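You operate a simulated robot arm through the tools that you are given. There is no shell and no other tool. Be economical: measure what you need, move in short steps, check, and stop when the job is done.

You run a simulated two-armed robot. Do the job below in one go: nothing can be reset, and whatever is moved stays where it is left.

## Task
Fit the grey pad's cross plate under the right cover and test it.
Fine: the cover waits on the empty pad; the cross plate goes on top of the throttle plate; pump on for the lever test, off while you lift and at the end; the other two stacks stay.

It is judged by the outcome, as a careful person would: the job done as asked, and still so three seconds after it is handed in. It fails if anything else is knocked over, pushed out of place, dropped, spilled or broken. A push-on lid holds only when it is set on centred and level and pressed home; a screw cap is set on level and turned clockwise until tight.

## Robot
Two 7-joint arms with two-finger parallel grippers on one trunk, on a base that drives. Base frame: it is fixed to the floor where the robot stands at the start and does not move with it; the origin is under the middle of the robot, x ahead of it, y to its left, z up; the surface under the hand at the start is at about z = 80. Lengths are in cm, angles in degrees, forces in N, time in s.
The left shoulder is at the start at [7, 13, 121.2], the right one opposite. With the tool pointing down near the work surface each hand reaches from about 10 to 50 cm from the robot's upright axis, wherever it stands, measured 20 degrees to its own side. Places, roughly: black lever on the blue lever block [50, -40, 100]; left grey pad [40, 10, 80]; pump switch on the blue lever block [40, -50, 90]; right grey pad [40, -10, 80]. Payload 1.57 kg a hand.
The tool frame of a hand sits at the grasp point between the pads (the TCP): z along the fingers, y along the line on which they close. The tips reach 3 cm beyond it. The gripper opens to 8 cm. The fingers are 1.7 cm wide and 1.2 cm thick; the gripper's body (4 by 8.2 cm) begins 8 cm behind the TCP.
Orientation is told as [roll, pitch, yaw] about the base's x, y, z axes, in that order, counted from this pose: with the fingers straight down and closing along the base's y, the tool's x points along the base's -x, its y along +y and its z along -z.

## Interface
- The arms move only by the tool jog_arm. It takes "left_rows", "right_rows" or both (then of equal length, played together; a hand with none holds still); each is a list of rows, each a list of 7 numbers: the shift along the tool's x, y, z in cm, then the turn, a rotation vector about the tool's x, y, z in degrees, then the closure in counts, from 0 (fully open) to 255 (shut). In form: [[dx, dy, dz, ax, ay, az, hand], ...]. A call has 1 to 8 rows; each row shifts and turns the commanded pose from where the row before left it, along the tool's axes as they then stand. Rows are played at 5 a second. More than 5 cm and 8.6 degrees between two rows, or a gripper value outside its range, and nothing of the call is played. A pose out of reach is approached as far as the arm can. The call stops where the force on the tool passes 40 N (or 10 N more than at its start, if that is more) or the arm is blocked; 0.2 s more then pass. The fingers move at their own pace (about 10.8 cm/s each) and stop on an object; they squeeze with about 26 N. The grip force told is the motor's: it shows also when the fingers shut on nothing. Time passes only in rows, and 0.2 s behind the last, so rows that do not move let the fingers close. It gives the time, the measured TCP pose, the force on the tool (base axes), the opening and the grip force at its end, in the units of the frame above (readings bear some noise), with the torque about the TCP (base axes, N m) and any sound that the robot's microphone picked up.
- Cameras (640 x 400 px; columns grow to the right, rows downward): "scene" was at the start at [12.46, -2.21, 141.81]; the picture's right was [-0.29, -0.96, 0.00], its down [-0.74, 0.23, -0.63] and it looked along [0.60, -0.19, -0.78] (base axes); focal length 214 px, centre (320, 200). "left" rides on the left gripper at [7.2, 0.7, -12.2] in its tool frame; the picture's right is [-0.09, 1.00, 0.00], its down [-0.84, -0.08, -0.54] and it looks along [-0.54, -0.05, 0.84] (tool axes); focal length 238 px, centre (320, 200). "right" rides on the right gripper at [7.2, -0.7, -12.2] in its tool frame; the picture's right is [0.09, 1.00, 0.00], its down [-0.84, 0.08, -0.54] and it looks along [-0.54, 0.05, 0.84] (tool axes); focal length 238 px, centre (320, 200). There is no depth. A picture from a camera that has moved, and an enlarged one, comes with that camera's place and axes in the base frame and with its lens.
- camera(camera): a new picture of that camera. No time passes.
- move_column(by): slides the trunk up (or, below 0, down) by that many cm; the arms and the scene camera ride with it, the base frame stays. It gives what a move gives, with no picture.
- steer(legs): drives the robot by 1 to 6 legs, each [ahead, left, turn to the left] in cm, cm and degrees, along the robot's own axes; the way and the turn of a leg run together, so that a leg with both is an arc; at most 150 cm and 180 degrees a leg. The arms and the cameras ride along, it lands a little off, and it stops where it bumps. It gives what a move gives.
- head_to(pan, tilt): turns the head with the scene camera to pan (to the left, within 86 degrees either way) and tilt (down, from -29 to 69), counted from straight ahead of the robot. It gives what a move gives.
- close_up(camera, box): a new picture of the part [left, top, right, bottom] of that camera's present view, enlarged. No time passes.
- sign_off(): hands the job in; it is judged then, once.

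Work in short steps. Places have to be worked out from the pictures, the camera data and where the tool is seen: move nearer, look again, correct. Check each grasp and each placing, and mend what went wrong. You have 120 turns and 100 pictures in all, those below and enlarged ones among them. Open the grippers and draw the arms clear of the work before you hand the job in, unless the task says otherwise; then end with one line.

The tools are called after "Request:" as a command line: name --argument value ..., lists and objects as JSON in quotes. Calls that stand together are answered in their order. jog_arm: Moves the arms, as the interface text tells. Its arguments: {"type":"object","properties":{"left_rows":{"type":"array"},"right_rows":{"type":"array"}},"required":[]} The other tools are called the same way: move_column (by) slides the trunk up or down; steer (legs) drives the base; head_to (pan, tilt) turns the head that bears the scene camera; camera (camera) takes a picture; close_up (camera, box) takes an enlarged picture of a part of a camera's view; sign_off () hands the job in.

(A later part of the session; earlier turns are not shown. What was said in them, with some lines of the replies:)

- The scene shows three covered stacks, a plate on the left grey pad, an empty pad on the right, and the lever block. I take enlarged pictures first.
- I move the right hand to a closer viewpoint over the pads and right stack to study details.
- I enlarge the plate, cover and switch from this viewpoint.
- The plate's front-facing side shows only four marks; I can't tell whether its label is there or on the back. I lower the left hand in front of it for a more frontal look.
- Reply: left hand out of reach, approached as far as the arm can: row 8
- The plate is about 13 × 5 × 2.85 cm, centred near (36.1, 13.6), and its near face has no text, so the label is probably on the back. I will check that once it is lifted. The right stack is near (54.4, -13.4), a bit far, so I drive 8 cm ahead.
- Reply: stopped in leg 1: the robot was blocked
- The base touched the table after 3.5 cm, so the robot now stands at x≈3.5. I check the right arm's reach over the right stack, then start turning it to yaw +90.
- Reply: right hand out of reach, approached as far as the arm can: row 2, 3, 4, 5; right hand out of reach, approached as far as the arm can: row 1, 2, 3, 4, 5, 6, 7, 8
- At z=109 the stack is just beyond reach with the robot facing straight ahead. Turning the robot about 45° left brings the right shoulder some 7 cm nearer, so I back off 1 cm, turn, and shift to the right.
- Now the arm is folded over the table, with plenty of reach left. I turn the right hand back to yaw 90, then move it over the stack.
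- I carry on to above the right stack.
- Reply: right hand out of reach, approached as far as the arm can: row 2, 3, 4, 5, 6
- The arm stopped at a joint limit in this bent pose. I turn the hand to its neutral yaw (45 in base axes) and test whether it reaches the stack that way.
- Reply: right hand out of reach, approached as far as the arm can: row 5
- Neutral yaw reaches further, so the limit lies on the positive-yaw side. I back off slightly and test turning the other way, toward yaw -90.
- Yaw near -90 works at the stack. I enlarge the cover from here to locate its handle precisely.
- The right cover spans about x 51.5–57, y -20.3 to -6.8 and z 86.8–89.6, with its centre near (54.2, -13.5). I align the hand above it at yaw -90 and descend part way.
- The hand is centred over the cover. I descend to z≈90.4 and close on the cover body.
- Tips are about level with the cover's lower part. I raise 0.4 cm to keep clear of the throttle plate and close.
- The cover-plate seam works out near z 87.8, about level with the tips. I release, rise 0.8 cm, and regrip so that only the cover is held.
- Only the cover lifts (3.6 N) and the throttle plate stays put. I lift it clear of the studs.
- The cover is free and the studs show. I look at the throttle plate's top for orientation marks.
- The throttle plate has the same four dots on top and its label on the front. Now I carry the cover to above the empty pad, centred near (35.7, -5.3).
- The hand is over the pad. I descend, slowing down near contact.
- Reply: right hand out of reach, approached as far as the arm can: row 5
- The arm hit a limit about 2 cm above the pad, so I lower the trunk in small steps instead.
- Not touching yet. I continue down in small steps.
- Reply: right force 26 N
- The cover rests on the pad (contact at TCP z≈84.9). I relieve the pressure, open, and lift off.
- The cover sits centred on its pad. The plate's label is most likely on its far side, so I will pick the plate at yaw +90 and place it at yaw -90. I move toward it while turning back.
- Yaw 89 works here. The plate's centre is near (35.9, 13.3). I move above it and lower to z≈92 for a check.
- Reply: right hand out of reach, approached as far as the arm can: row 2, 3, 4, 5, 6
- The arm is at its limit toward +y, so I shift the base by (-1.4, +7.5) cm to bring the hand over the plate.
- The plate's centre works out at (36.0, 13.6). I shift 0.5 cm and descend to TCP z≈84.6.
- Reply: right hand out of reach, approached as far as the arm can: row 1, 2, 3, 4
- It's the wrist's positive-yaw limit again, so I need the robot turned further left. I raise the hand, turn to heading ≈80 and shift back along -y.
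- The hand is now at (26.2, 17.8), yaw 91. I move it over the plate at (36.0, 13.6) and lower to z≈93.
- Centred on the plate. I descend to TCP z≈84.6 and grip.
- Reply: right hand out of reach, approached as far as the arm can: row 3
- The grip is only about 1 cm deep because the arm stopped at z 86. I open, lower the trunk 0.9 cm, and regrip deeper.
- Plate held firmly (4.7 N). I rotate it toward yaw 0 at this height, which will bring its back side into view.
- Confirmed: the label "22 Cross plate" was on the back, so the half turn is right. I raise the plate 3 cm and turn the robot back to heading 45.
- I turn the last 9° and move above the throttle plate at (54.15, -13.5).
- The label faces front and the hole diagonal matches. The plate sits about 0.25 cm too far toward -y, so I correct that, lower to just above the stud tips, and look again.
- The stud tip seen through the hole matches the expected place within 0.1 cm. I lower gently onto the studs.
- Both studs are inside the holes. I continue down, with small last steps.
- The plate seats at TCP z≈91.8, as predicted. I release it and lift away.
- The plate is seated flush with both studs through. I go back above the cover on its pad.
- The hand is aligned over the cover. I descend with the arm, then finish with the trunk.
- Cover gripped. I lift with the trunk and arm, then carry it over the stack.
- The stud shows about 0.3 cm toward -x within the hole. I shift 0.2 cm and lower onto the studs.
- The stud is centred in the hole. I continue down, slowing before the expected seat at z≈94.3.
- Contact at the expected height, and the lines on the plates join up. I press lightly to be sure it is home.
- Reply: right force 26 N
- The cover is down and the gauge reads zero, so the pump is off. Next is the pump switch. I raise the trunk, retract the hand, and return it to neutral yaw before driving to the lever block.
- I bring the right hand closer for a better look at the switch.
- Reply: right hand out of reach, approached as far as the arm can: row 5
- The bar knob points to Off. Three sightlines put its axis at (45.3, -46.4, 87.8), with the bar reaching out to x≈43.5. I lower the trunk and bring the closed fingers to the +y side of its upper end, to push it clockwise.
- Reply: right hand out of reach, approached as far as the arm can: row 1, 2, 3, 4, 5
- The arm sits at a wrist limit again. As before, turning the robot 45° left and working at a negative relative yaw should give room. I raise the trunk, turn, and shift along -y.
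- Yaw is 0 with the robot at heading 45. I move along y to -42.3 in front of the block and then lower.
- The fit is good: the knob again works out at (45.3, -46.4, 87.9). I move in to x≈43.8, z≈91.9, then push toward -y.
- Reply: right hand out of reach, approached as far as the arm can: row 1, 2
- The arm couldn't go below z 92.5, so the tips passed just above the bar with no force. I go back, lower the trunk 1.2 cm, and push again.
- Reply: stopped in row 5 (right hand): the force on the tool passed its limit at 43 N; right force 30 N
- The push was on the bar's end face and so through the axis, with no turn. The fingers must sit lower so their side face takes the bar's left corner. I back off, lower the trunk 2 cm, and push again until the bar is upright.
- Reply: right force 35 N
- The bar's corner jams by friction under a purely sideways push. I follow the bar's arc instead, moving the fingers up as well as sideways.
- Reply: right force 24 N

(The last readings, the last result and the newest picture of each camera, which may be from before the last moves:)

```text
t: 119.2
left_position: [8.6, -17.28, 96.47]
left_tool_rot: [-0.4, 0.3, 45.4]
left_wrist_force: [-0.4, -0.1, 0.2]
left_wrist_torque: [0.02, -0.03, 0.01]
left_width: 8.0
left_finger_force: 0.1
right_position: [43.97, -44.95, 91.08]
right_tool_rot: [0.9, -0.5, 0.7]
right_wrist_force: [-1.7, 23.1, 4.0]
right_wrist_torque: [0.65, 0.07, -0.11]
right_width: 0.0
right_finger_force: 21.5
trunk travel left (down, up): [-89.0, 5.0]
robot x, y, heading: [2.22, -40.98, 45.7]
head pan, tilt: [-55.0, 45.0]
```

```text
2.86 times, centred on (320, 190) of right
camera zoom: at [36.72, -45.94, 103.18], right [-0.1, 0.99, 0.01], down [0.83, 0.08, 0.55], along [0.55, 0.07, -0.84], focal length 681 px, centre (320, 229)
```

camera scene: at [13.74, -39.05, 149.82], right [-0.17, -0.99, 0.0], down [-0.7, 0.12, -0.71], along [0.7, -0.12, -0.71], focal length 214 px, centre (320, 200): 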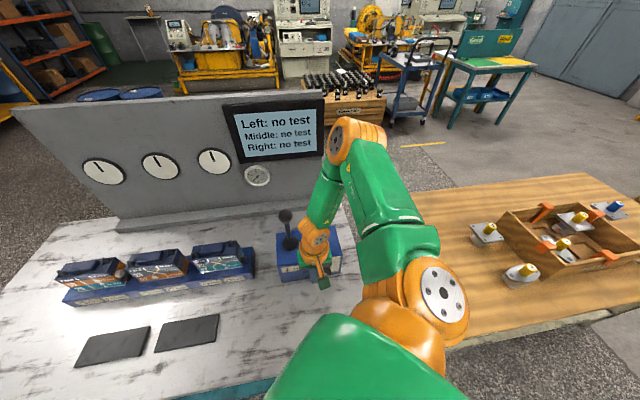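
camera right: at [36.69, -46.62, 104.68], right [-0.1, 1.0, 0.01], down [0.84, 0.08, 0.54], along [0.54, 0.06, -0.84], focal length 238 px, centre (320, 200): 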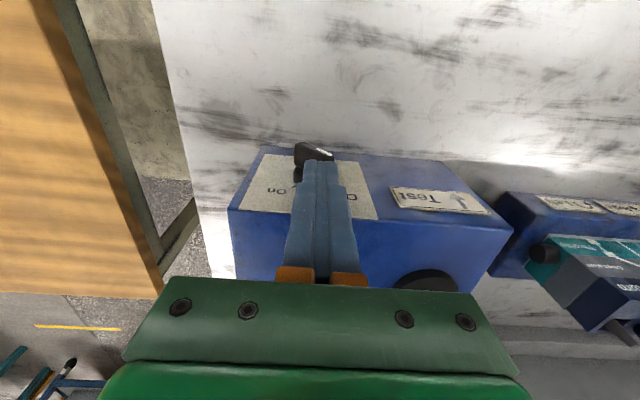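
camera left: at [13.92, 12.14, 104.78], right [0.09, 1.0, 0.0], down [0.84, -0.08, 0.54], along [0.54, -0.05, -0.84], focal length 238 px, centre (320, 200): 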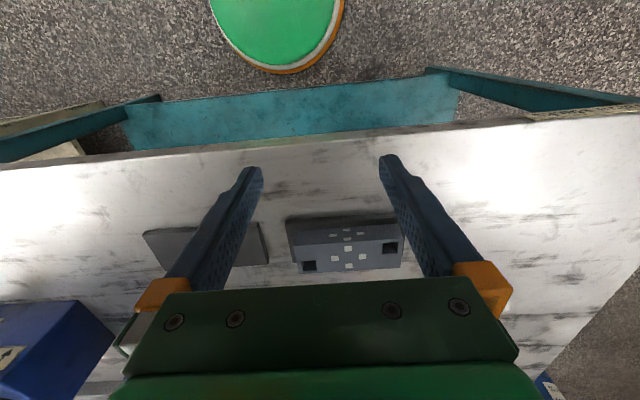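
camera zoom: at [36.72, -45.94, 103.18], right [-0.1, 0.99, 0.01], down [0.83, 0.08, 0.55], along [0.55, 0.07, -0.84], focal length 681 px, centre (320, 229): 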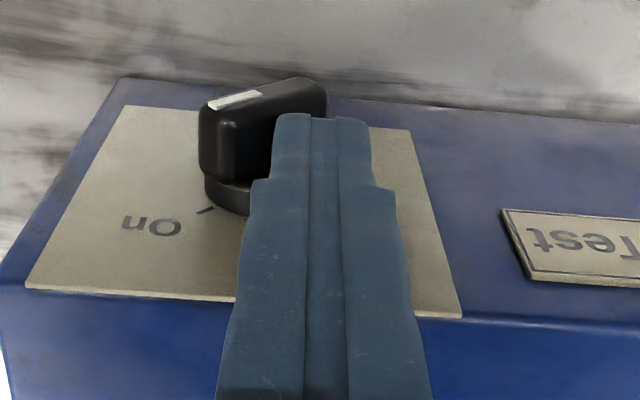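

The knob turned clockwise. I back off to see where it stopped.

Request:
jog_arm --right_rows '[[0, 1, 0, 0, 0, 0, 255], [0, 2, 0, 0, 0, 0, 255], [1, 2, -1, 0, 0, 0, 255], [2, 2, -2, 0, 0, 0, 255], [0, 0, 0, 0, 0, 0, 255]]'

Request:
camera --camera "scene"

Request:
close_up --camera "right" --box '[150, 120, 350, 260]'

```text
t: 120.4
left_position: [8.64, -18.06, 96.57]
left_tool_rot: [-0.1, 0.0, 45.4]
left_wrist_force: [0.3, -0.2, -0.4]
left_wrist_torque: [0.01, -0.01, -0.04]
left_width: 8.0
left_finger_force: 0.1
right_position: [40.96, -38.8, 93.99]
right_tool_rot: [1.2, -0.2, 0.7]
right_wrist_force: [-0.2, -0.7, 0.4]
right_wrist_torque: [0.0, 0.0, 0.03]
right_width: 0.01
right_finger_force: 21.4
trunk travel left (down, up): [-89.0, 5.0]
robot x, y, heading: [1.91, -41.22, 45.4]
head pan, tilt: [-55.0, 45.0]
```

```text
20 pictures are left
camera scene: at [13.8, -39.05, 146.61], right [-0.17, -0.99, 0.0], down [-0.7, 0.12, -0.71], along [0.7, -0.12, -0.71], focal length 214 px, centre (320, 200)
```

scene: 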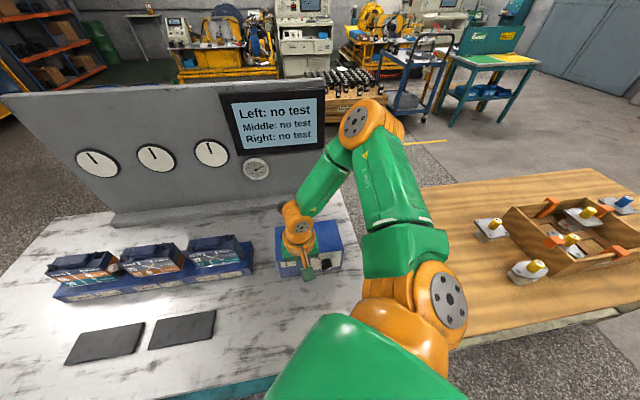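

```text
2.86 times, centred on (250, 190) of right
camera zoom: at [33.76, -39.87, 106.19], right [-0.1, 0.99, 0.02], down [0.83, 0.08, 0.55], along [0.54, 0.07, -0.84], focal length 681 px, centre (520, 229)
```

zoom: 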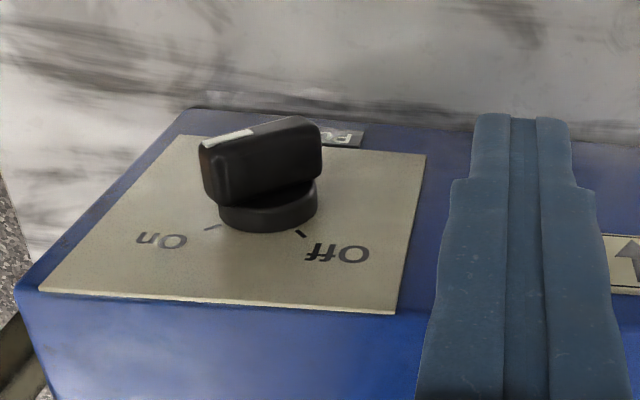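

The knob now points to On. Next is the lever: I rise above it and look.

Request:
jog_arm --right_rows '[[0, 0, -4.5, -0.4, 0, 0, 0], [0, 0, -4.5, -0.4, 0, 0, 0], [0, 0, -4.5, -0.4, 0, 0, 0], [0, 0, -4.5, 0, 0, 0, 0], [-4, 0.7, 0, 0, 0, 0, 0], [-4, 0.7, 0, 0, 0, 0, 0], [0, 0, 0, 0, 0, 0, 0]]'

Request:
camera --camera "right"

Request:
close_up --camera "scene" --box '[215, 85, 355, 275]'

```text
t: 122.0
left_position: [8.6, -18.16, 96.72]
left_tool_rot: [0.0, 0.0, 45.4]
left_wrist_force: [0.1, 0.1, 0.0]
left_wrist_torque: [0.08, 0.01, 0.0]
left_width: 7.99
left_finger_force: 0.0
right_position: [48.92, -38.13, 112.1]
right_tool_rot: [2.3, -0.4, 0.5]
right_wrist_force: [-0.2, -0.2, 0.3]
right_wrist_torque: [-0.02, -0.02, 0.0]
right_width: 8.02
right_finger_force: 0.1
trunk travel left (down, up): [-89.0, 5.0]
robot x, y, heading: [2.14, -41.18, 45.2]
head pan, tilt: [-55.0, 45.0]
```

```text
18 pictures are left
camera right: at [41.61, -39.37, 124.26], right [-0.1, 0.99, 0.04], down [0.83, 0.06, 0.55], along [0.54, 0.09, -0.83], focal length 238 px, centre (320, 200)
```

right: 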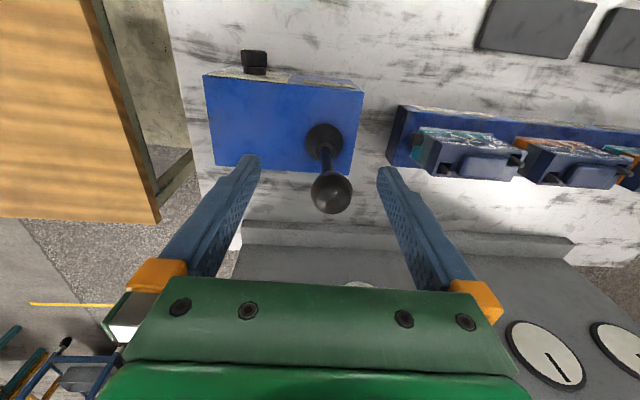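

```text
2.11 times, centred on (285, 180) of scene
camera zoom: at [13.63, -39.02, 146.63], right [-0.17, -0.99, 0.0], down [-0.7, 0.12, -0.71], along [0.7, -0.12, -0.71], focal length 452 px, centre (394, 242)
```

zoom: 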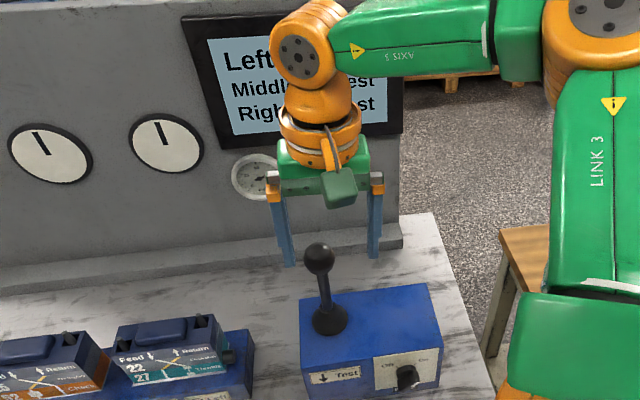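

The ball is at (52.5, -36.4, 106). I move over it, lower, and grip it.

Request:
jog_arm --right_rows '[[-1.8, 0.9, 0, 2, 0, 0, 0], [-1.8, 0.85, 0, 0, 0, 0, 0], [0, 0, 3, 0, 0, 0, 0], [0, 0, 3, 0, 0, 0, 0], [0, 0, 0, 0, 0, 0, 0]]'

Request:
camera --camera "right"

```text
t: 123.2
left_position: [8.61, -18.07, 96.59]
left_tool_rot: [0.0, 0.2, 45.4]
left_wrist_force: [1.4, 0.0, -0.3]
left_wrist_torque: [0.02, 0.01, -0.02]
left_width: 8.01
left_finger_force: 0.1
right_position: [52.35, -36.09, 106.13]
right_tool_rot: [0.4, -0.3, 0.6]
right_wrist_force: [1.9, 0.6, -0.8]
right_wrist_torque: [-0.01, 0.0, 0.02]
right_width: 7.99
right_finger_force: 0.0
trunk travel left (down, up): [-89.0, 5.0]
robot x, y, heading: [1.91, -41.22, 45.6]
head pan, tilt: [-55.0, 45.0]
```

```text
16 pictures are left
camera right: at [45.23, -36.94, 118.3], right [-0.1, 0.99, 0.0], down [0.83, 0.08, 0.55], along [0.54, 0.06, -0.84], focal length 238 px, centre (320, 200)
```

right: 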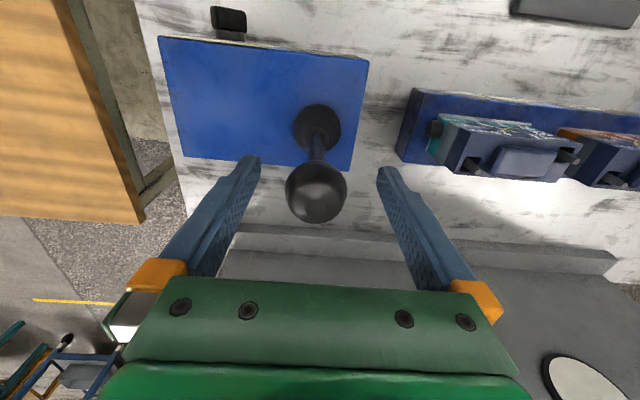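

The ball sits between the fingers. I close on it and pull toward the robot along a shallow arc.

Request:
jog_arm --right_rows '[[0, -0.2, 0, 0, 0, 0, 120], [0, 0, 0, 0, 0, 0, 255], [0, 0, 0, 0, 0, 0, 255], [0, 0, 0, 0, 0, 0, 255]]'

Request:
jog_arm --right_rows '[[1.2, 0, 0.05, 0, 0, 0, 255], [1.2, 0, 0.15, 0, 0, 0, 255], [1.2, 0, 0.25, 0, 0, 0, 255], [1.2, 0, 0.35, 0, 0, 0, 255], [0, 0, 0, 0, 0, 0, 255]]'

Request:
camera --camera "scene"

```text
t: 124.2
left_position: [8.53, -18.03, 96.68]
left_tool_rot: [0.1, 0.0, 45.3]
left_wrist_force: [0.1, 0.0, -0.3]
left_wrist_torque: [-0.02, 0.01, -0.01]
left_width: 8.01
left_finger_force: 0.0
right_position: [52.45, -36.3, 106.17]
right_tool_rot: [0.3, -0.2, 0.6]
right_wrist_force: [-1.1, 0.6, -1.2]
right_wrist_torque: [0.03, 0.03, 0.01]
right_width: 3.99
right_finger_force: 45.0
trunk travel left (down, up): [-89.0, 5.0]
robot x, y, heading: [2.05, -41.57, 45.3]
head pan, tilt: [-55.0, 45.0]
```

```text
t: 125.4
left_position: [8.87, -17.99, 96.6]
left_tool_rot: [0.0, 0.2, 45.4]
left_wrist_force: [0.9, 0.6, 0.4]
left_wrist_torque: [0.01, 0.01, 0.01]
left_width: 7.98
left_finger_force: 0.0
right_position: [47.77, -36.32, 105.23]
right_tool_rot: [0.2, -0.3, 0.6]
right_wrist_force: [10.3, 2.2, 3.5]
right_wrist_torque: [-0.12, -1.24, 0.06]
right_width: 4.03
right_finger_force: 44.6
trunk travel left (down, up): [-89.0, 5.0]
robot x, y, heading: [1.71, -41.36, 45.3]
head pan, tilt: [-55.0, 45.0]
```

```text
15 pictures are left
camera scene: at [14.15, -38.9, 146.58], right [-0.17, -0.99, 0.0], down [-0.7, 0.12, -0.7], along [0.7, -0.12, -0.71], focal length 214 px, centre (320, 200)
```

scene: 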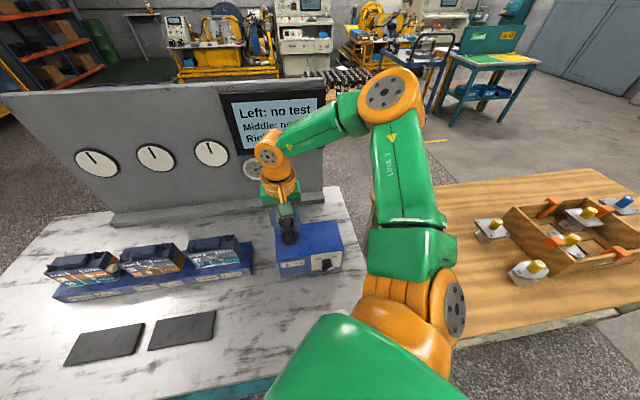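

The lever follows against a light spring (10 N), about 19° so far. I pull further and hold.

Request:
jog_arm --right_rows '[[1.1, 0, 0.45, 0, 0, 0, 255], [1.1, 0, 0.55, 0, 0, 0, 255], [0, 0, 0, 0, 0, 0, 255], [0, 0, 0, 0, 0, 0, 255], [0, 0, 0, 0, 0, 0, 255], [0, 0, 0, 0, 0, 0, 255]]'

Request:
close_up --camera "scene" --box '[60, 80, 340, 280]'

```text
t: 126.8
left_position: [8.87, -17.99, 96.67]
left_tool_rot: [0.1, 0.3, 45.4]
left_wrist_force: [-0.6, 0.1, 0.1]
left_wrist_torque: [-0.04, -0.03, -0.01]
left_width: 8.01
left_finger_force: 0.0
right_position: [45.58, -36.32, 104.29]
right_tool_rot: [0.1, -0.1, 0.6]
right_wrist_force: [4.6, 1.0, -1.6]
right_wrist_torque: [0.03, -0.25, 0.0]
right_width: 3.9
right_finger_force: 44.4
trunk travel left (down, up): [-89.0, 5.0]
robot x, y, heading: [2.12, -41.28, 45.4]
head pan, tilt: [-55.0, 45.0]
```

```text
2.00 times, centred on (200, 180) of scene
camera zoom: at [14.06, -38.91, 146.58], right [-0.17, -0.99, 0.0], down [-0.7, 0.12, -0.71], along [0.7, -0.12, -0.71], focal length 429 px, centre (560, 240)
```

zoom: 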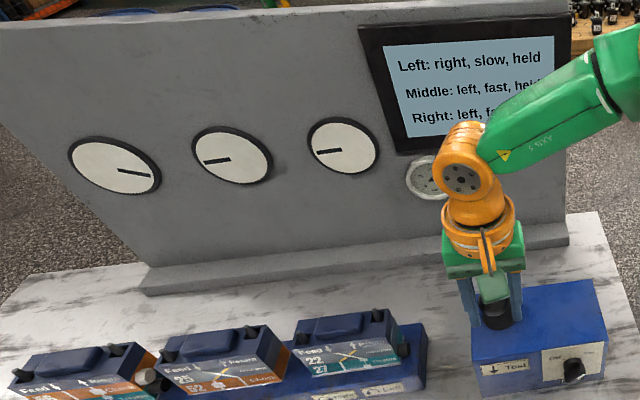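

The test has run and the display shows results. I return the lever upright along the same path, release it, and rise clear.

Request:
jog_arm --right_rows '[[-1.1, 0, -0.55, 0, 0, 0, 255], [-1.1, 0, -0.45, 0, 0, 0, 255], [-1.2, 0, -0.35, 0, 0, 0, 255], [-1.2, 0, -0.25, 0, 0, 0, 255], [-1.2, 0, -0.15, 0, 0, 0, 255], [-1.1, 0, -0.05, 0, 0, 0, 255], [0, 0, 0, 0, 0, 0, 255]]'

Request:
jog_arm --right_rows '[[0, 0, 0, 0, 0, 0, 100], [0, 0, 0, 0, 0, 0, 0], [0, 0, 0, 0, 0, 0, 0], [0, 0, -3, 0, 0, 0, 0], [0, 0, -4, 0, 0, 0, 0], [4, 0, -1, 0, 0, 0, 0], [4, -2, 0, 0, 0, 0, 255], [4, -2, 0, 0, 0, 0, 255]]'

Request:
camera --camera "scene"

```text
t: 128.1
left_position: [7.56, -18.07, 96.82]
left_tool_rot: [-0.5, -0.3, 45.4]
left_wrist_force: [0.5, -0.3, 0.7]
left_wrist_torque: [0.0, 0.01, 0.01]
left_width: 8.02
left_finger_force: 0.0
right_position: [50.12, -36.17, 106.74]
right_tool_rot: [0.0, 0.2, 0.8]
right_wrist_force: [-26.0, 2.6, 3.4]
right_wrist_torque: [0.25, 0.34, 0.02]
right_width: 0.0
right_finger_force: 21.8
trunk travel left (down, up): [-89.0, 5.0]
robot x, y, heading: [2.18, -40.8, 45.7]
head pan, tilt: [-55.0, 45.0]
stopped in row 6 (right hand): the force on the tool passed its limit at 49 N (the readings are from after the stop); the commanded pose is now the measured one
```

```text
t: 129.9
left_position: [8.59, -18.25, 96.7]
left_tool_rot: [0.1, 0.0, 45.5]
left_wrist_force: [0.3, -0.1, -0.4]
left_wrist_torque: [0.04, -0.01, -0.02]
left_width: 8.0
left_finger_force: 0.0
right_position: [39.47, -40.61, 114.23]
right_tool_rot: [0.1, 0.5, 0.6]
right_wrist_force: [-0.9, -0.3, 0.1]
right_wrist_torque: [0.02, -0.03, -0.02]
right_width: 0.01
right_finger_force: 21.1
trunk travel left (down, up): [-89.0, 5.0]
robot x, y, heading: [1.84, -41.19, 45.4]
head pan, tilt: [-55.0, 45.0]
```

```text
13 pictures are left
camera scene: at [13.61, -39.21, 146.63], right [-0.17, -0.99, 0.0], down [-0.7, 0.12, -0.71], along [0.7, -0.12, -0.71], focal length 214 px, centre (320, 200)
```

scene: 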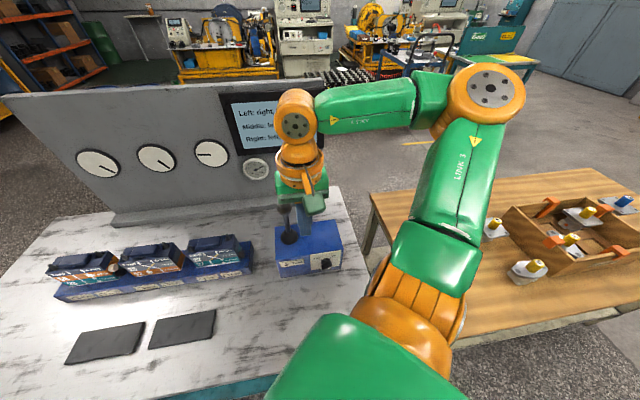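

The fingers slipped off the ball late on, but the lever stands upright again. Now the pump goes off: I bring the closed fingers to the -y side of the knob.

Request:
jog_arm --right_rows '[[-0.7, -4.8, 0, 0, 0, 0, 255], [-0.7, -4.8, 0, 0, 0, 0, 255], [0, 0, 4.8, 0, 0, 0, 255], [0, 0, 4.8, 0, 0, 0, 255], [0, 0, 4.8, 0, 0, 0, 255], [0, 0, 4.8, 0, 0, 0, 255], [0, 0, 4.8, 0, 0, 0, 255], [0, 0, 0, 0, 0, 0, 255]]'

Request:
camera --camera "right"

Request:
close_up --camera "scene" --box '[210, 80, 350, 200]'

```text
t: 131.7
left_position: [8.59, -18.09, 96.63]
left_tool_rot: [-0.1, 0.1, 45.4]
left_wrist_force: [-0.2, 0.1, 0.8]
left_wrist_torque: [0.0, -0.01, -0.01]
left_width: 8.0
left_finger_force: 0.0
right_position: [40.77, -50.18, 90.16]
right_tool_rot: [0.1, 0.5, 0.7]
right_wrist_force: [0.1, 0.0, -0.3]
right_wrist_torque: [-0.02, -0.01, -0.03]
right_width: 0.0
right_finger_force: 21.4
trunk travel left (down, up): [-89.0, 5.0]
robot x, y, heading: [2.04, -41.56, 45.5]
head pan, tilt: [-55.0, 45.0]
```

```text
12 pictures are left
camera right: at [33.8, -51.01, 102.32], right [-0.1, 0.99, 0.0], down [0.84, 0.09, 0.53], along [0.53, 0.06, -0.84], focal length 238 px, centre (320, 200)
```

right: 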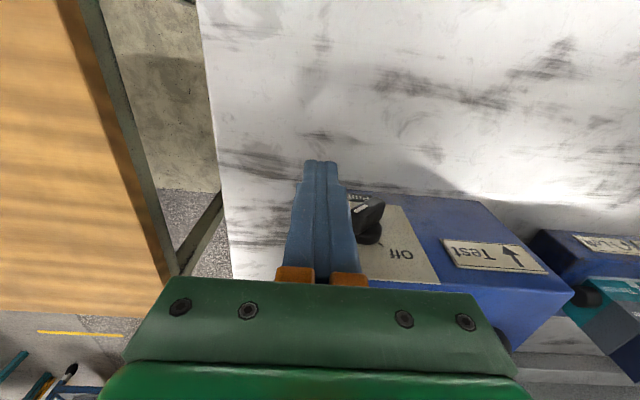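

```text
3.33 times, centred on (280, 140) of scene
camera zoom: at [13.62, -39.02, 146.62], right [-0.17, -0.99, 0.0], down [-0.7, 0.12, -0.71], along [0.7, -0.12, -0.71], focal length 715 px, centre (453, 400)
```

zoom: 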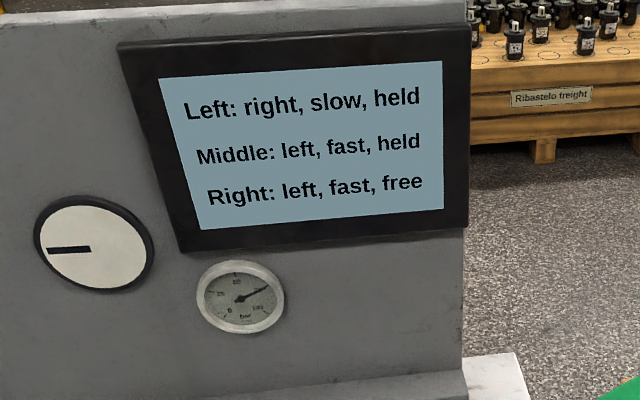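

The display reads "Right: left, fast, free", so the test ran with the pressure up. Now I turn the pump off: move in to the knob and push the bar back along its arc.

Request:
jog_arm --right_rows '[[-1.5, 0, 0, 0, 0, 0, 255], [-1.6, 0, 0.3, 0, 0, 0, 255], [0, 0, 0, 0, 0, 0, 255]]'

Request:
jog_arm --right_rows '[[0, 0.6, 0, 0, 0, 0, 255], [0, 0.6, 0, 0, 0, 0, 255], [0, 0.5, -0.1, 0, 0, 0, 255], [0, 0.3, -0.5, 0, 0, 0, 255], [0, 0.3, -0.5, 0, 0, 0, 255], [0, 0.4, -0.3, 0, 0, 0, 255], [0, 0.4, -0.2, 0, 0, 0, 255], [0, 0, 0, 0, 0, 0, 255]]'

Request:
close_up --camera "right" --box '[220, 120, 420, 260]'

```text
t: 132.5
left_position: [8.5, -18.21, 96.65]
left_tool_rot: [0.1, 0.0, 45.5]
left_wrist_force: [0.4, -1.0, -0.1]
left_wrist_torque: [0.02, 0.0, -0.03]
left_width: 7.98
left_finger_force: 0.1
right_position: [44.01, -49.98, 89.75]
right_tool_rot: [0.0, 0.5, 0.7]
right_wrist_force: [-0.7, -0.5, -0.2]
right_wrist_torque: [-0.03, -0.02, 0.02]
right_width: 0.0
right_finger_force: 21.3
trunk travel left (down, up): [-89.0, 5.0]
robot x, y, heading: [2.19, -41.26, 45.4]
head pan, tilt: [-55.0, 45.0]
```

```text
t: 134.3
left_position: [8.49, -18.5, 96.71]
left_tool_rot: [0.3, -0.2, 45.4]
left_wrist_force: [0.0, -0.1, -0.2]
left_wrist_torque: [0.0, 0.0, -0.02]
left_width: 8.0
left_finger_force: 0.0
right_position: [43.91, -47.33, 91.36]
right_tool_rot: [0.2, 0.5, 0.7]
right_wrist_force: [0.3, -13.8, 1.2]
right_wrist_torque: [-0.41, 0.01, -0.08]
right_width: 0.0
right_finger_force: 21.7
trunk travel left (down, up): [-89.0, 5.0]
robot x, y, heading: [1.96, -41.4, 45.1]
head pan, tilt: [-55.0, 45.0]
```

```text
2.86 times, centred on (320, 190) of right
camera zoom: at [36.94, -48.18, 103.62], right [-0.1, 0.99, 0.0], down [0.84, 0.09, 0.54], along [0.53, 0.06, -0.84], focal length 681 px, centre (320, 229)
```

zoom: 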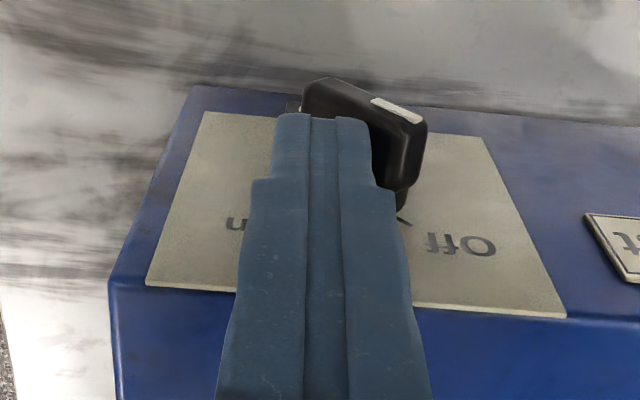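

The bar has swung back toward Off. I back away and confirm.

Request:
jog_arm --right_rows '[[0, -1, 0, 0, 0, 0, 255], [0, -2, 0, 0, 0, 0, 255], [2, -2, -1, 0, 0, 0, 255], [3, 0, -3, 0, 0, 0, 255], [2, 0, -4, 0, 0, 0, 255], [0, 0, 0, 0, 0, 0, 255]]'

Request:
close_up --camera "right" --box '[270, 120, 530, 300]'

Request:
close_up --camera "scene" --box '[30, 80, 360, 290]'

```text
t: 135.7
left_position: [8.68, -18.28, 96.56]
left_tool_rot: [-0.1, 0.0, 45.4]
left_wrist_force: [0.5, -0.4, -0.4]
left_wrist_torque: [0.02, 0.03, 0.01]
left_width: 7.99
left_finger_force: 0.1
right_position: [36.87, -52.02, 99.46]
right_tool_rot: [0.1, 0.4, 0.6]
right_wrist_force: [0.3, 0.4, -0.6]
right_wrist_torque: [-0.02, 0.05, 0.0]
right_width: 0.0
right_finger_force: 21.1
trunk travel left (down, up): [-89.0, 5.0]
robot x, y, heading: [1.88, -40.98, 45.5]
head pan, tilt: [-55.0, 45.0]
```

```text
2.22 times, centred on (400, 210) of right
camera zoom: at [30.04, -52.86, 111.65], right [-0.1, 0.99, 0.0], down [0.84, 0.09, 0.53], along [0.53, 0.06, -0.85], focal length 530 px, centre (142, 178)
```

zoom: 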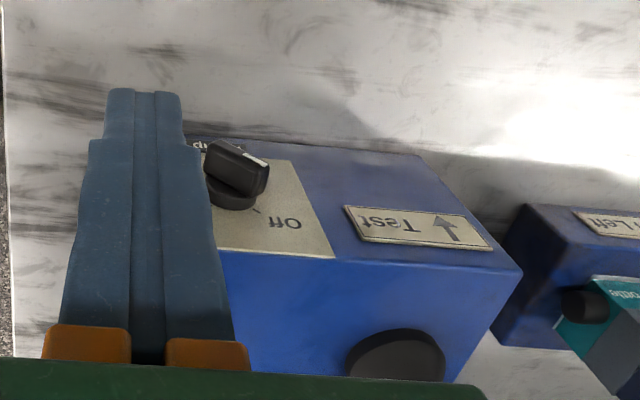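

```text
1.90 times, centred on (195, 185) of scene
camera zoom: at [13.72, -39.06, 146.62], right [-0.17, -0.99, 0.0], down [-0.7, 0.12, -0.71], along [0.7, -0.12, -0.71], focal length 408 px, centre (558, 229)
```

zoom: 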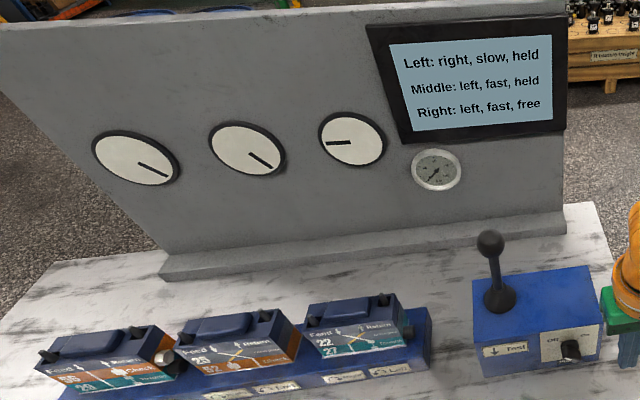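

The gauge is back at zero, the knob points to Off, the lever is upright and all the stacks are in place. I draw the arm clear and open the gripper.

Request:
jog_arm --right_rows '[[2, 0, -4, 0, 0, 0, 255], [2, 0, -4, 0, 0, 0, 255], [2, 0, -4, 0, 0, 0, 120], [2, 0, -3, 0, 0, 0, 0], [0, 0, 0, 0, 0, 0, 0]]'

Request:
close_up --camera "scene" --box '[30, 220, 350, 380]'

```text
t: 136.8
left_position: [8.7, -18.18, 96.67]
left_tool_rot: [0.1, 0.1, 45.4]
left_wrist_force: [-0.2, -0.2, -0.3]
left_wrist_torque: [-0.01, 0.02, 0.01]
left_width: 7.99
left_finger_force: 0.1
right_position: [33.27, -52.85, 114.91]
right_tool_rot: [0.7, -0.1, 0.2]
right_wrist_force: [4.2, 2.3, 9.5]
right_wrist_torque: [-0.3, 1.47, -0.23]
right_width: 7.98
right_finger_force: 0.0
right hand out of reach, approached as far as the arm can: row 1, 2, 3
trunk travel left (down, up): [-89.0, 5.0]
robot x, y, heading: [2.13, -41.07, 45.3]
head pan, tilt: [-55.0, 45.0]
stopped in row 5 (right hand): the force on the tool passed its limit at 105 N (the readings are from after the stop); the commanded pose is now the measured one
```

```text
2.00 times, centred on (190, 300) of scene
camera zoom: at [13.73, -39.04, 146.62], right [-0.17, -0.99, 0.0], down [-0.7, 0.12, -0.71], along [0.7, -0.12, -0.71], focal length 429 px, centre (580, 0)
```

zoom: 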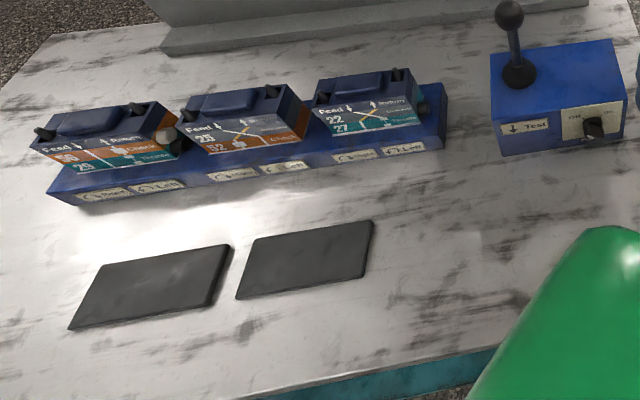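

The last move stopped on a force, probably the hand's camera bracket against the robot itself. I look at where the arm is.

Request:
camera --camera "scene"

Request:
camera --camera "right"

```text
6 pictures are left
camera scene: at [13.73, -39.04, 146.62], right [-0.17, -0.99, 0.0], down [-0.7, 0.12, -0.71], along [0.7, -0.12, -0.71], focal length 214 px, centre (320, 200)
```

scene: 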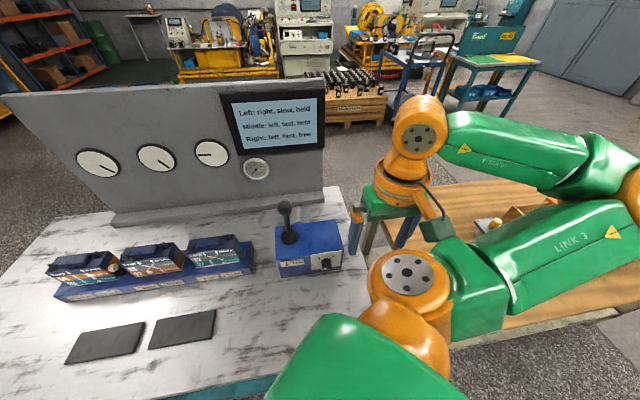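

```text
5 pictures are left
camera right: at [26.16, -53.7, 127.08], right [-0.1, 1.0, 0.01], down [0.84, 0.07, 0.54], along [0.54, 0.06, -0.84], focal length 238 px, centre (320, 200)
```

right: 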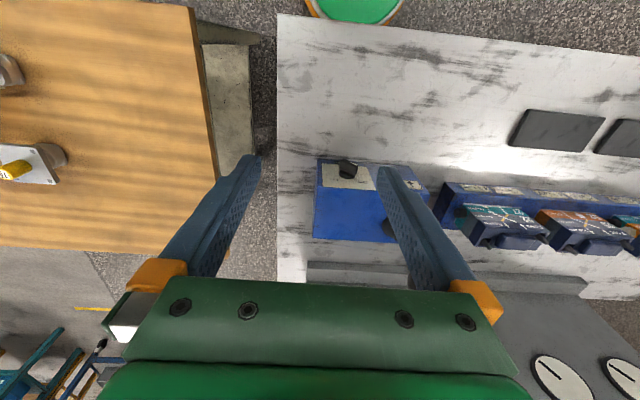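

The hand's bracket is touching the arm's own upper link; nothing else is in contact. I ease forward to relieve it and check the side table too.

Request:
jog_arm --right_rows '[[-1.5, 0, 0, 0, 0, 0, 0], [-2, 1.5, 0, 0, 0, 0, 0], [-1, 2, 0, 0, 0, 0, 0], [0, 0, 0, 0, 0, 0, 0]]'

Request:
camera --camera "scene"

```text
t: 137.8
left_position: [8.51, -18.12, 96.69]
left_tool_rot: [0.0, 0.0, 45.4]
left_wrist_force: [-0.2, 0.1, -0.5]
left_wrist_torque: [-0.01, -0.02, -0.01]
left_width: 7.99
left_finger_force: 0.1
right_position: [37.71, -49.34, 115.05]
right_tool_rot: [0.7, -0.3, 0.3]
right_wrist_force: [0.4, -0.3, -0.3]
right_wrist_torque: [-0.02, -0.02, -0.02]
right_width: 7.99
right_finger_force: 0.1
trunk travel left (down, up): [-89.0, 5.0]
robot x, y, heading: [2.12, -41.14, 45.5]
head pan, tilt: [-55.0, 45.0]
```

```text
4 pictures are left
camera scene: at [13.59, -39.02, 146.63], right [-0.17, -0.99, 0.0], down [-0.7, 0.12, -0.71], along [0.7, -0.12, -0.71], focal length 214 px, centre (320, 200)
```

scene: 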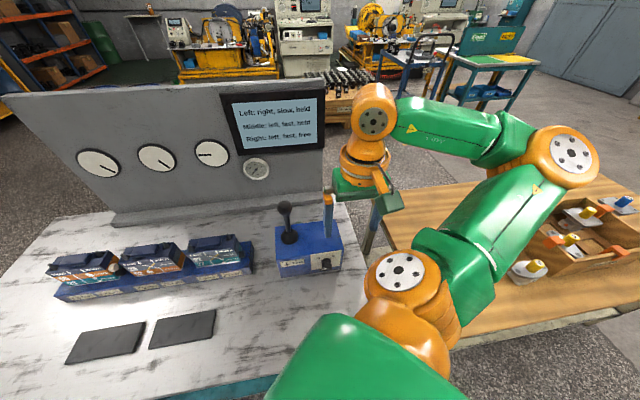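

The arms are clear with zero force, the grippers are open, the pump is off, the lever is upright and the side table is untouched. I hand the job in.

Request:
sign_off

```text
The job is handed in.
```

The cross plate (22) is fitted label-forward on the throttle plate under the right cover. The lever test ran with the pump on and read "Right: left, fast, free"; the pump is off again and the other two stacks were not moved.
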